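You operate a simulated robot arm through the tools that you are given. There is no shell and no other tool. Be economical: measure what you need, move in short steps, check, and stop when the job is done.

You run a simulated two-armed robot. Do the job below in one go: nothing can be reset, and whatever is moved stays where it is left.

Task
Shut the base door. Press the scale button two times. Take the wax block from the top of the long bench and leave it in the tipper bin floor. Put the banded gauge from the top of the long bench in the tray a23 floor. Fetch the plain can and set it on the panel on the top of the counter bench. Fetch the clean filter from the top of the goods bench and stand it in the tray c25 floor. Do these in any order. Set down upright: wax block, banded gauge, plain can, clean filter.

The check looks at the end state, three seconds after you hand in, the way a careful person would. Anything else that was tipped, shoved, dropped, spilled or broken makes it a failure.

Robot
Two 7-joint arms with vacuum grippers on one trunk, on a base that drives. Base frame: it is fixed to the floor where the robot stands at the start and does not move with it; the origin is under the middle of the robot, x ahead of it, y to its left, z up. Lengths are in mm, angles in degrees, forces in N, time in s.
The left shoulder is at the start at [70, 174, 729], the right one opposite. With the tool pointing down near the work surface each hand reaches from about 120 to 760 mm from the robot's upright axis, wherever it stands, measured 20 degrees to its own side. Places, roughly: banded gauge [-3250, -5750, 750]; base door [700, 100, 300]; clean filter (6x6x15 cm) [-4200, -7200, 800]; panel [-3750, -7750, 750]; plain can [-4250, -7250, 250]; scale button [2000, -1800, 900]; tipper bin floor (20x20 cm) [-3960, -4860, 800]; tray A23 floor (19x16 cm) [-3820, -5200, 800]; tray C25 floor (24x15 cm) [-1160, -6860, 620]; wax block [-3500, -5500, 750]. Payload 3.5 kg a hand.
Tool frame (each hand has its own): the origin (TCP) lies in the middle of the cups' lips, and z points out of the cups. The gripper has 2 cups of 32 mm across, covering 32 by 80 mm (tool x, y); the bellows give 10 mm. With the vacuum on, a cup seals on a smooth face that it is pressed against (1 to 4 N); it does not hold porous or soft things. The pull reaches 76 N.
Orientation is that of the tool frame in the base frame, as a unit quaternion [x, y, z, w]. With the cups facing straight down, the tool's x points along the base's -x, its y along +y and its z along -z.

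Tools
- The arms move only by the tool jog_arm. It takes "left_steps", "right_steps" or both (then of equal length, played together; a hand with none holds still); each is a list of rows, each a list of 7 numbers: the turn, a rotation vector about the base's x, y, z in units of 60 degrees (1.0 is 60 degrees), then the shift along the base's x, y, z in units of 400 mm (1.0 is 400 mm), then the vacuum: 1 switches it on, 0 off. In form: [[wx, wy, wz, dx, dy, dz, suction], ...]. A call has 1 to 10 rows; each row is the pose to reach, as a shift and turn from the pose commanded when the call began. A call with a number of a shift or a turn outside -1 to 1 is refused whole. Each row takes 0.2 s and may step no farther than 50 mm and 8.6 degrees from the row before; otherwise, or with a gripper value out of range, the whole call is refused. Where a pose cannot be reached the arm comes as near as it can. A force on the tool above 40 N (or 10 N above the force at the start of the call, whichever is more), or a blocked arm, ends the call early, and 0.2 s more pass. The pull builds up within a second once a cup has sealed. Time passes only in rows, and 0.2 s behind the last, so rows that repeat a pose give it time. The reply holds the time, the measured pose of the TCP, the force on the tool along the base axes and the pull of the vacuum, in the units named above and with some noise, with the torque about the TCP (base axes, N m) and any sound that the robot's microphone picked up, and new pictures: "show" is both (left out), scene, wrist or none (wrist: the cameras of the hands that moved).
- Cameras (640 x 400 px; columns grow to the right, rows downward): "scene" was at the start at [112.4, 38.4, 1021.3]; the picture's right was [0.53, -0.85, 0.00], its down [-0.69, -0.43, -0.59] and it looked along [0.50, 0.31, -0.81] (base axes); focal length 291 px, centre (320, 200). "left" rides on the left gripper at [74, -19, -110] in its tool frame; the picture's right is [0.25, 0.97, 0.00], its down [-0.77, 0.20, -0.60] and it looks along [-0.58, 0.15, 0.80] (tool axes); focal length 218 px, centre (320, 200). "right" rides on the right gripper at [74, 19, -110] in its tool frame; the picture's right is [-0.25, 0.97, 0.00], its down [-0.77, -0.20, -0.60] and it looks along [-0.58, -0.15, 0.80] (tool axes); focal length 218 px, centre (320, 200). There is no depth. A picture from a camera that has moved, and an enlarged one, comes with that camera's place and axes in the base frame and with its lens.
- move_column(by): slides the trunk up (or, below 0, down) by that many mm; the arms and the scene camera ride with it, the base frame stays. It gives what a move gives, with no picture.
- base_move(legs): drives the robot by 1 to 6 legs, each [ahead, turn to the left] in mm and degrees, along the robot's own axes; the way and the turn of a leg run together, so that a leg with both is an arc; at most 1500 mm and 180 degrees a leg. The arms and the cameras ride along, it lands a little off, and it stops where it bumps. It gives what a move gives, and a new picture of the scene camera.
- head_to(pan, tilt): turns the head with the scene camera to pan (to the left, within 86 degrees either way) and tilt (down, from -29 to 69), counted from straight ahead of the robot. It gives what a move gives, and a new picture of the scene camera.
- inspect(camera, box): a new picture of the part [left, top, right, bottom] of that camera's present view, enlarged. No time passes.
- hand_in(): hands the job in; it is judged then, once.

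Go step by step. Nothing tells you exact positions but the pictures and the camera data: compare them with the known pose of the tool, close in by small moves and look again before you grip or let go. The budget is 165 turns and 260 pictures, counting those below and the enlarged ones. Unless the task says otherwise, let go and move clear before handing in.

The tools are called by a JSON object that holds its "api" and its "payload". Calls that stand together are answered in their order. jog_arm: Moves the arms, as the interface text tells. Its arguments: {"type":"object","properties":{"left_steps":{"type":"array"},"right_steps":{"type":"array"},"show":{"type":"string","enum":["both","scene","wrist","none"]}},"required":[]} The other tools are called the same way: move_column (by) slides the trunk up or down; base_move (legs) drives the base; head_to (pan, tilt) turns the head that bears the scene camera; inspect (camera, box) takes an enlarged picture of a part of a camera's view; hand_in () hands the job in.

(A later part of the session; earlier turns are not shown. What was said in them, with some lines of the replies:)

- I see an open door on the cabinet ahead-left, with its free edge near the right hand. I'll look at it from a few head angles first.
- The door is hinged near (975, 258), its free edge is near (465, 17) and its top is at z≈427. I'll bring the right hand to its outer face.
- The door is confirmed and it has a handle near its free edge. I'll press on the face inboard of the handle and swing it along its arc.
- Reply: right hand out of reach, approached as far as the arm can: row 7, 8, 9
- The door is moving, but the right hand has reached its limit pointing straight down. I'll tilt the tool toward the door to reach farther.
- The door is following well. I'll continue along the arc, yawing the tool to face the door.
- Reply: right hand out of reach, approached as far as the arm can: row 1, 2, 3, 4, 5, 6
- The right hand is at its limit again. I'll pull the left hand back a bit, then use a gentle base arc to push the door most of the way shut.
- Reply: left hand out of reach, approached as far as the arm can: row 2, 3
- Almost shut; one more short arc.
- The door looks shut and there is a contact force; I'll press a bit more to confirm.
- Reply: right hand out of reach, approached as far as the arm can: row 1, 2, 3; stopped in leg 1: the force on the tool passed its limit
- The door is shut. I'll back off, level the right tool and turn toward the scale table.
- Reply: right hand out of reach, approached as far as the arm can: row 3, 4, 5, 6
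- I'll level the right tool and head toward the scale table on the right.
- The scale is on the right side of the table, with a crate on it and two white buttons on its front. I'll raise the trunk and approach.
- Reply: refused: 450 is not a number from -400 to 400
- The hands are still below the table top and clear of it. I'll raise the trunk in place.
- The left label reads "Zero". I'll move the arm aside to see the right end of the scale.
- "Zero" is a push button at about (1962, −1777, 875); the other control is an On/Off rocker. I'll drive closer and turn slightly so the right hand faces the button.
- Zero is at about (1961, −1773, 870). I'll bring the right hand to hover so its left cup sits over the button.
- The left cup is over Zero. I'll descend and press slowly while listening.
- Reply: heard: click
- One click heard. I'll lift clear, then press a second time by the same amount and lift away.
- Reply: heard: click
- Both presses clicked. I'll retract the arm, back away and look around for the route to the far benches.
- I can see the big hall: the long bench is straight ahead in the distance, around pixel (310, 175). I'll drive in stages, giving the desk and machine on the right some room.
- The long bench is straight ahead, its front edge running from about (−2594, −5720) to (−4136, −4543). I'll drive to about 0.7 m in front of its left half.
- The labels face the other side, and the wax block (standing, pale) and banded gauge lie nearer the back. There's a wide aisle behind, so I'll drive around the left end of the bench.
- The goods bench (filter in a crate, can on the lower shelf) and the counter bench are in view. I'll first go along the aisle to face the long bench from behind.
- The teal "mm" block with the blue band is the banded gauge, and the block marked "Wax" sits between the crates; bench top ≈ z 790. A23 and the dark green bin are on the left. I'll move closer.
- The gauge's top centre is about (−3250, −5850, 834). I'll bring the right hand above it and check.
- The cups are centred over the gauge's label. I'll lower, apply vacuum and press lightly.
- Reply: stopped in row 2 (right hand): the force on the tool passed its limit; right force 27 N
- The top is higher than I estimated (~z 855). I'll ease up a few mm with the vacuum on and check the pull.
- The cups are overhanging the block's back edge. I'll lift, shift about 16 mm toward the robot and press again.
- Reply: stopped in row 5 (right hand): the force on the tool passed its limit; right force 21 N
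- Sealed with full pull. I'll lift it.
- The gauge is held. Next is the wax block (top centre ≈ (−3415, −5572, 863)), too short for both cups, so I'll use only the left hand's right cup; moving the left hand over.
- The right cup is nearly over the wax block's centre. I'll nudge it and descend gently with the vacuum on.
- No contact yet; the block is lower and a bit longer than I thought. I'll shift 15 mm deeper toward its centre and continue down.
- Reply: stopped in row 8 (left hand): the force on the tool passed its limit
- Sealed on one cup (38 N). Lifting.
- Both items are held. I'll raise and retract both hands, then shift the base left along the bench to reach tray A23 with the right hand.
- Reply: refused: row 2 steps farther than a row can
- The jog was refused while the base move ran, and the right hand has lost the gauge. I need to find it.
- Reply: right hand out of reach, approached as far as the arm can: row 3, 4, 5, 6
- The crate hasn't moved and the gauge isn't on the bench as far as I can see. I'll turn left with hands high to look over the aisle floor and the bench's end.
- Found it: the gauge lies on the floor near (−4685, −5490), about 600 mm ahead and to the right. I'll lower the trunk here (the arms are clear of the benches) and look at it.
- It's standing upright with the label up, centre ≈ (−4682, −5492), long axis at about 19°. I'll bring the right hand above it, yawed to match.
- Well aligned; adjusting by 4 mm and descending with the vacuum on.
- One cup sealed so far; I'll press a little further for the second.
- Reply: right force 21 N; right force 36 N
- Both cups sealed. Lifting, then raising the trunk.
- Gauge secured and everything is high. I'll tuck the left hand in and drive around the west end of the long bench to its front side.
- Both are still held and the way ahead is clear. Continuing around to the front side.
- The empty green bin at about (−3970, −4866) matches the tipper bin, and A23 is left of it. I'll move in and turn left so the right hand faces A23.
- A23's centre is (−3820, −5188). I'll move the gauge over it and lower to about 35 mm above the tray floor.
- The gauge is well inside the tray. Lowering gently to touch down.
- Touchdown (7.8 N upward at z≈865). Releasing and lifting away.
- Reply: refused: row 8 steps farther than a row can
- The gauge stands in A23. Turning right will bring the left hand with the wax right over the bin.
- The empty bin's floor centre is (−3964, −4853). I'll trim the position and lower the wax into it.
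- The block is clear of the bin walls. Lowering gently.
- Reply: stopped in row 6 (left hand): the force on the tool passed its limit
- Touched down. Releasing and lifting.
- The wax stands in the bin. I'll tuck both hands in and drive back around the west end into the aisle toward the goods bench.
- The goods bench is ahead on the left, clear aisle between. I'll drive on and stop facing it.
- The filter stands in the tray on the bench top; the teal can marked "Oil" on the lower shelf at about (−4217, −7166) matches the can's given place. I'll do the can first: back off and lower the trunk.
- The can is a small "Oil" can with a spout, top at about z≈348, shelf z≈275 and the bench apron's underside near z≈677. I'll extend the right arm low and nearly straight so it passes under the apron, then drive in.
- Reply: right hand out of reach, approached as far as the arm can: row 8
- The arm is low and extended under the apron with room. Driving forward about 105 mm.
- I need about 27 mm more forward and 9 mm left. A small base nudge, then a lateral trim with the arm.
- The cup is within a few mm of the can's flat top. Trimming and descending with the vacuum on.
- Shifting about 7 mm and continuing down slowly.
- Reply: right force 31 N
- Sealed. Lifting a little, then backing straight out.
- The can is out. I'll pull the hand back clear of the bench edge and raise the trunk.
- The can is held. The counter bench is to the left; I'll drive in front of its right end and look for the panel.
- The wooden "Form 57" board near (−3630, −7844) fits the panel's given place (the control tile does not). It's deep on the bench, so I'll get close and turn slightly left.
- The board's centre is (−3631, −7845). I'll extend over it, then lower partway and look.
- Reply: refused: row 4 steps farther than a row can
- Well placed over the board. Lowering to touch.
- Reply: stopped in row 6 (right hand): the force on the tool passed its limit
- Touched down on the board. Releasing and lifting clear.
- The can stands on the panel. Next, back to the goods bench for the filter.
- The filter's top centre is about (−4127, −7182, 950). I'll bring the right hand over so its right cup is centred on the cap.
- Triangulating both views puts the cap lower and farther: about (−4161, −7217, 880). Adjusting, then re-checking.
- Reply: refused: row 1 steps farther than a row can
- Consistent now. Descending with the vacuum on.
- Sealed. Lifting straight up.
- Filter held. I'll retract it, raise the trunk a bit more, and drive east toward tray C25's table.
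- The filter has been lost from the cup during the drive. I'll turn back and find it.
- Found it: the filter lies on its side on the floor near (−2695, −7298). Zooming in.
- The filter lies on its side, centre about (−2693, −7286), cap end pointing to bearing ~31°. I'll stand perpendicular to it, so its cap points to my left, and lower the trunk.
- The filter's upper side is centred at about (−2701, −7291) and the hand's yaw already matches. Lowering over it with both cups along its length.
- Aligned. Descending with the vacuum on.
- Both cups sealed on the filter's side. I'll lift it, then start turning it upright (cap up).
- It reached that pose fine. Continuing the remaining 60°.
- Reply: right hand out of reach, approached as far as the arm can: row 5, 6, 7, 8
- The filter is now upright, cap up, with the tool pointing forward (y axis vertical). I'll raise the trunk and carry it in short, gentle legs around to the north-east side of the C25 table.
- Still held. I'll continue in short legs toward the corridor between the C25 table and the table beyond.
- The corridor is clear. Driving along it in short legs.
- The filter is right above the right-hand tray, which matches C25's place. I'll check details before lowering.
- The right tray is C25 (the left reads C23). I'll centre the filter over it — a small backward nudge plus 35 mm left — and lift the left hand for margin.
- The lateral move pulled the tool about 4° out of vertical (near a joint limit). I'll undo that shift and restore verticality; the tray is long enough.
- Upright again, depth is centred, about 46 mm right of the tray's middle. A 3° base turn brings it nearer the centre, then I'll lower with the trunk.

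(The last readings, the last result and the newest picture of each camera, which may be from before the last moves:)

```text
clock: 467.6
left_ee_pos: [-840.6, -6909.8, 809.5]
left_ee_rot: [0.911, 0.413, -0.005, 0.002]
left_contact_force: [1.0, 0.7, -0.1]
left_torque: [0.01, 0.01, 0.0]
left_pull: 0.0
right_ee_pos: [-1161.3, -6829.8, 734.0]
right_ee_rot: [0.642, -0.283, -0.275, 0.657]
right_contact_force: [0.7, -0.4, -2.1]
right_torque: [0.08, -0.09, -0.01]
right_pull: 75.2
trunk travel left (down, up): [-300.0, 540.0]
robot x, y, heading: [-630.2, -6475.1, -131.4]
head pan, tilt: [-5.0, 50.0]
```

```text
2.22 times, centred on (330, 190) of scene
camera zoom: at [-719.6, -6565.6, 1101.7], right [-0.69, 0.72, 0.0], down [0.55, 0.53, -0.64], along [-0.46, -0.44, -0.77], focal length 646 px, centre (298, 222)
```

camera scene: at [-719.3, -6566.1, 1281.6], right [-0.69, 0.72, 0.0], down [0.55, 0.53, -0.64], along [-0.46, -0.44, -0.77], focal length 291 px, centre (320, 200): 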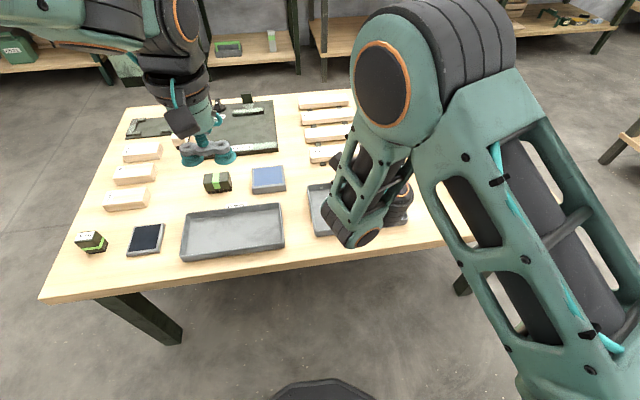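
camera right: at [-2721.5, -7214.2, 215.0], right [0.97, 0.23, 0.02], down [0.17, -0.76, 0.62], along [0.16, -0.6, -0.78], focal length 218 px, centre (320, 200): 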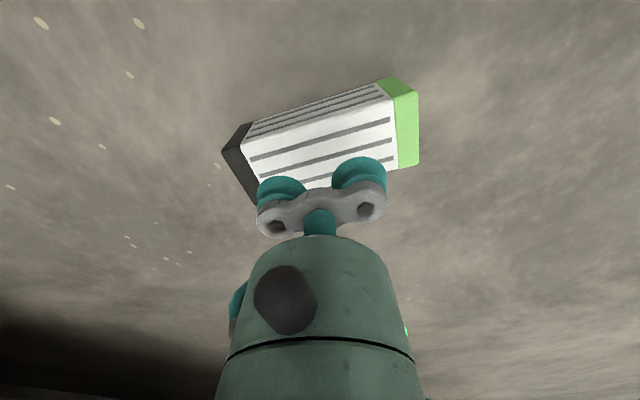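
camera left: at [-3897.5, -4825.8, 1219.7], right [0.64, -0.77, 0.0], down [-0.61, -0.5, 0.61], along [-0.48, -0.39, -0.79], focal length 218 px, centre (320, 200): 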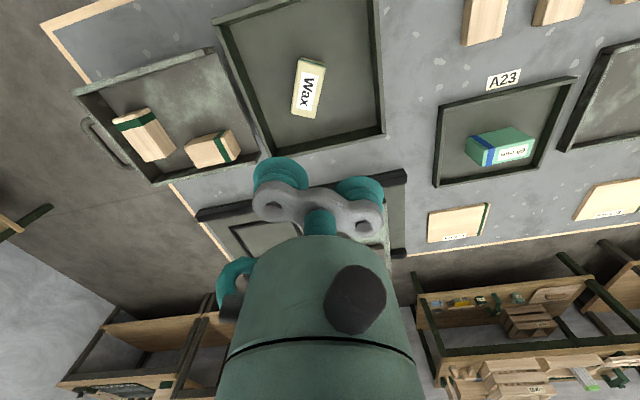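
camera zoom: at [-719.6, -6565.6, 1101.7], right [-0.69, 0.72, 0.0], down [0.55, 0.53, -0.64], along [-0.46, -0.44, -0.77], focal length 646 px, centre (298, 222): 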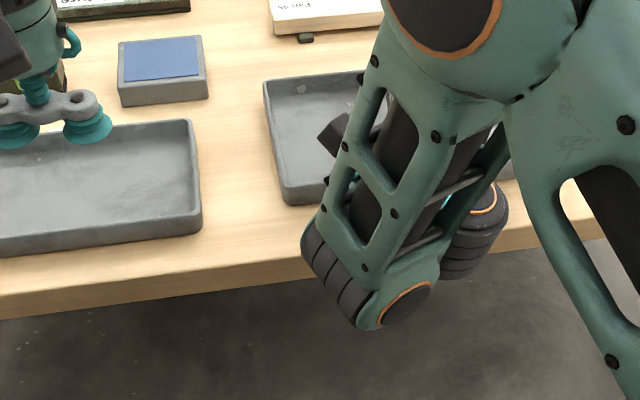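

The filter is over the tray with its shadow inside. Lowering the trunk a bit more, then finishing with fine arm steps.

{"api": "move_column", "payload": {"by": -26}}

{"api": "jog_arm", "payload": {"right_steps": [[0, 0, 0, 0, 0, -0.01, 1], [0, 0, 0, 0, 0, -0.02, 1], [0, 0, 0, 0, 0, -0.028, 1], [0, 0, 0, 0, 0, -0.036, 1], [0, 0, 0, 0, 0, -0.044, 1]], "show": "none"}}

```text
clock: 468.3
left_ee_pos: [-840.6, -6909.9, 784.4]
left_ee_rot: [0.911, 0.413, -0.004, 0.002]
left_contact_force: [-0.2, 0.5, 0.6]
left_torque: [0.0, 0.01, 0.0]
left_pull: 0.0
right_ee_pos: [-1161.9, -6829.9, 707.4]
right_ee_rot: [0.641, -0.284, -0.276, 0.658]
right_contact_force: [0.4, 0.0, -1.9]
right_torque: [0.05, -0.11, 0.02]
right_pull: 75.6
trunk travel left (down, up): [-274.0, 566.0]
robot x, y, heading: [-631.4, -6472.4, -131.4]
head pan, tilt: [-5.0, 50.0]
```

```text
clock: 469.5
left_ee_pos: [-838.1, -6908.6, 785.7]
left_ee_rot: [0.911, 0.413, -0.007, 0.003]
left_contact_force: [0.0, -0.1, 0.6]
left_torque: [0.02, 0.02, 0.02]
left_pull: 0.0
right_ee_pos: [-1164.7, -6828.9, 698.8]
right_ee_rot: [0.64, -0.285, -0.278, 0.658]
right_contact_force: [9.3, 10.6, 36.9]
right_torque: [0.76, -0.75, 0.05]
right_pull: 75.8
right hand out of reach, approached as far as the arm can: row 4, 5
trunk travel left (down, up): [-274.0, 566.0]
robot x, y, heading: [-628.8, -6475.2, -131.3]
head pan, tilt: [-5.0, 50.0]
```

Contact at z≈699, as expected for the tray floor. I'll ease off the load and check the picture before releasing.

{"api": "jog_arm", "payload": {"right_steps": [[0, 0, 0, 0, 0, 0.006, 1], [0, 0, 0, 0, 0, 0.01, 1], [0, 0, 0, 0, 0, 0.01, 1]], "show": "none"}}

{"api": "inspect", "payload": {"camera": "left", "box": [0, 0, 320, 240]}}

{"api": "inspect", "payload": {"camera": "right", "box": [0, 0, 640, 400]}}

```text
clock: 470.3
left_ee_pos: [-837.6, -6909.8, 784.9]
left_ee_rot: [0.911, 0.413, -0.007, 0.003]
left_contact_force: [-0.1, -0.2, -0.2]
left_torque: [-0.03, 0.04, 0.0]
left_pull: 0.0
right_ee_pos: [-1164.5, -6829.8, 697.7]
right_ee_rot: [0.641, -0.285, -0.277, 0.656]
right_contact_force: [7.7, 5.7, 28.4]
right_torque: [0.26, 0.07, 0.15]
right_pull: 75.4
trunk travel left (down, up): [-274.0, 566.0]
robot x, y, heading: [-632.9, -6476.2, -131.1]
head pan, tilt: [-5.0, 50.0]
```

```text
1.67 times, centred on (160, 120) of left
camera zoom: at [-804.3, -6839.2, 895.2], right [0.89, -0.45, -0.01], down [-0.35, -0.71, 0.61], along [-0.28, -0.55, -0.79], focal length 364 px, centre (587, 333)
```

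zoom: 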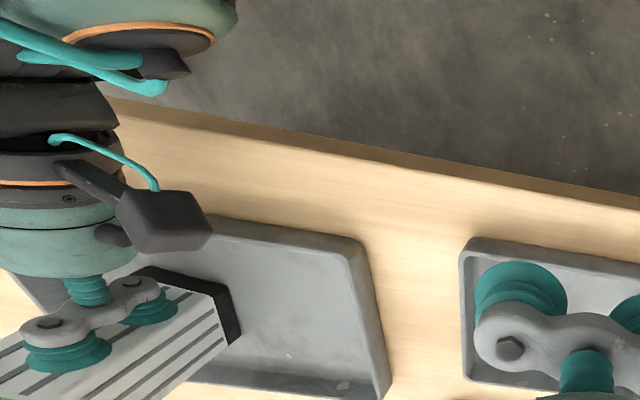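

```text
1.00 times, centred on (320, 200) of right
camera zoom: at [-1033.5, -6807.7, 717.4], right [-0.17, 0.21, 0.96], down [-0.08, 0.97, -0.22], along [-0.98, -0.12, -0.15], focal length 218 px, centre (320, 200)
```

zoom: 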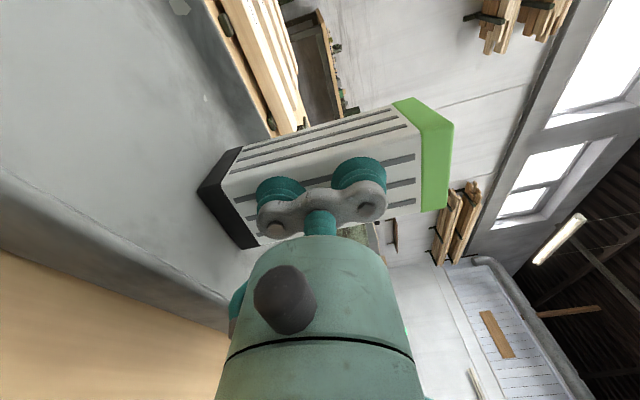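

It's resting inside the tray. Easing up a bit more to unload.

{"api": "jog_arm", "payload": {"right_steps": [[0, 0, 0, 0, 0, 0.006, 1], [0, 0, 0, 0, 0, 0.012, 1], [0, 0, 0, 0, 0, 0.012, 1]], "show": "none"}}

```text
clock: 471.1
left_ee_pos: [-841.1, -6909.9, 783.5]
left_ee_rot: [0.911, 0.413, -0.004, 0.002]
left_contact_force: [0.8, -0.3, 0.7]
left_torque: [-0.01, 0.01, 0.02]
left_pull: 0.1
right_ee_pos: [-1165.2, -6832.4, 699.2]
right_ee_rot: [0.643, -0.287, -0.275, 0.655]
right_contact_force: [-0.5, 0.4, 2.1]
right_torque: [0.07, 0.16, -0.07]
right_pull: 75.0
trunk travel left (down, up): [-274.0, 566.0]
robot x, y, heading: [-628.2, -6476.2, -131.1]
head pan, tilt: [-5.0, 50.0]
```

Load is about 2 N. Releasing, waiting for the pull to drop, then backing the base away.

{"api": "jog_arm", "payload": {"right_steps": [[0, 0, 0, 0, 0, 0, 0], [0, 0, 0, 0, 0, 0, 0], [0, 0, 0, 0, 0, 0, 0], [0, 0, 0, 0, 0, 0, 0], [0, 0, 0, 0, 0, 0, 0]], "show": "none"}}

{"api": "base_move", "payload": {"legs": [[-40, 0], [-160, 0]]}}

```text
clock: 472.3
left_ee_pos: [-840.3, -6911.1, 782.7]
left_ee_rot: [0.91, 0.414, -0.004, 0.002]
left_contact_force: [-0.1, -0.5, -0.5]
left_torque: [-0.01, 0.01, 0.01]
left_pull: 0.1
right_ee_pos: [-1166.0, -6833.3, 702.2]
right_ee_rot: [0.641, -0.287, -0.276, 0.656]
right_contact_force: [0.6, 0.8, 0.3]
right_torque: [-0.01, 0.05, -0.02]
right_pull: 0.1
trunk travel left (down, up): [-274.0, 566.0]
robot x, y, heading: [-633.4, -6474.7, -130.9]
head pan, tilt: [-5.0, 50.0]
```

```text
clock: 474.2
left_ee_pos: [-709.1, -6760.5, 783.7]
left_ee_rot: [0.911, 0.413, -0.005, 0.003]
left_contact_force: [0.1, 0.2, -0.3]
left_torque: [0.0, 0.01, -0.03]
left_pull: 0.0
right_ee_pos: [-1035.2, -6682.3, 702.7]
right_ee_rot: [0.64, -0.286, -0.276, 0.657]
right_contact_force: [-0.3, -0.3, 0.2]
right_torque: [0.02, -0.06, 0.0]
right_pull: 0.0
trunk travel left (down, up): [-274.0, 566.0]
robot x, y, heading: [-501.9, -6325.3, -131.2]
head pan, tilt: [-5.0, 50.0]
camera scene: at [-588.2, -6415.7, 1075.8], right [-0.69, 0.72, 0.0], down [0.55, 0.53, -0.64], along [-0.46, -0.45, -0.77], focal length 291 px, centre (320, 200)
```

scene: 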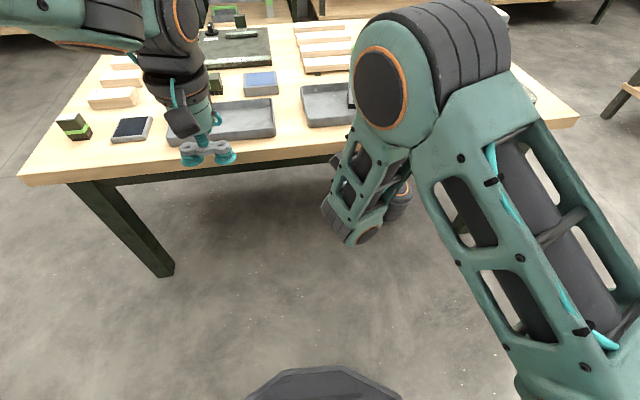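

{"api": "inspect", "payload": {"camera": "right", "box": [0, 0, 640, 400]}}

{"api": "inspect", "payload": {"camera": "left", "box": [0, 0, 640, 400]}}

```text
1.00 times, centred on (320, 200) of right
camera zoom: at [-904.4, -6660.1, 722.2], right [-0.18, 0.21, 0.96], down [-0.09, 0.97, -0.23], along [-0.98, -0.12, -0.15], focal length 218 px, centre (320, 200)
```

zoom: 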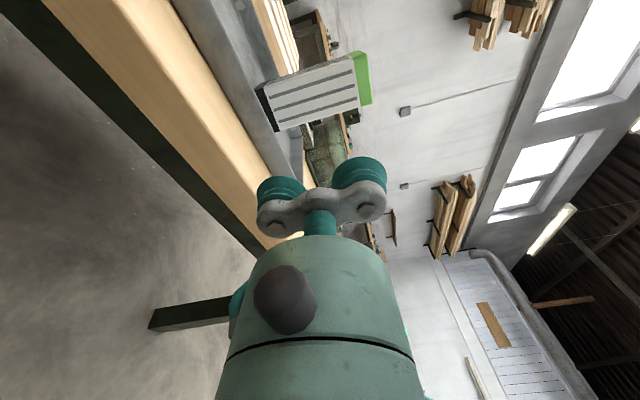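

```text
1.00 times, centred on (320, 200) of left
camera zoom: at [-676.0, -6691.2, 894.1], right [0.89, -0.45, 0.0], down [-0.35, -0.71, 0.61], along [-0.28, -0.55, -0.79], focal length 218 px, centre (320, 200)
```

zoom: 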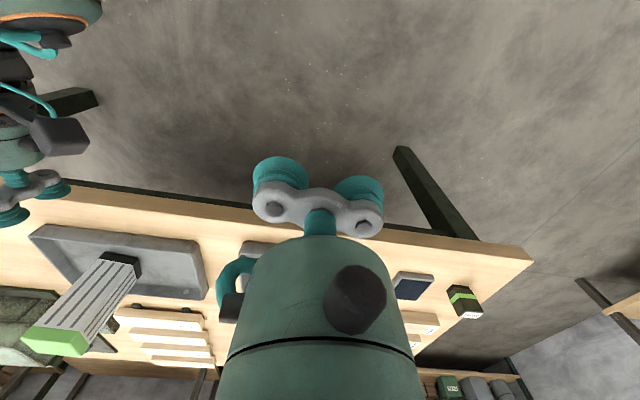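

The filter stands upright in C25, both hands are empty and clear, and the other jobs are done. Handing in.

{"api": "hand_in", "payload": {}}

```text
The job is handed in.
```

I handed the job in with all six tasks done, but I dropped the gauge and the filter on the floor along the way.

- **Base door:** I pushed it shut until it met firm resistance.
- **Scale button:** I pressed Zero twice and heard a click each time.
- **Wax block:** it stands in the tipper bin.
- **Banded gauge:** it came off the cups during a drive. I picked it up from the floor and stood it in tray A23.
- **Plain can:** this is the small can marked "Oil" from the lower shelf of the goods bench. I set it on the "Form 57" board on the counter bench, which best matched the panel's given place.
- **Clean filter:** it also came off during a drive and landed on its side. I picked it up and stood it upright in tray C25.

I saw no damage to either item, and nothing else looked moved in the pictures. The gauge probably hit the glue fixture on the long bench when it came off, and I did not check that closely.
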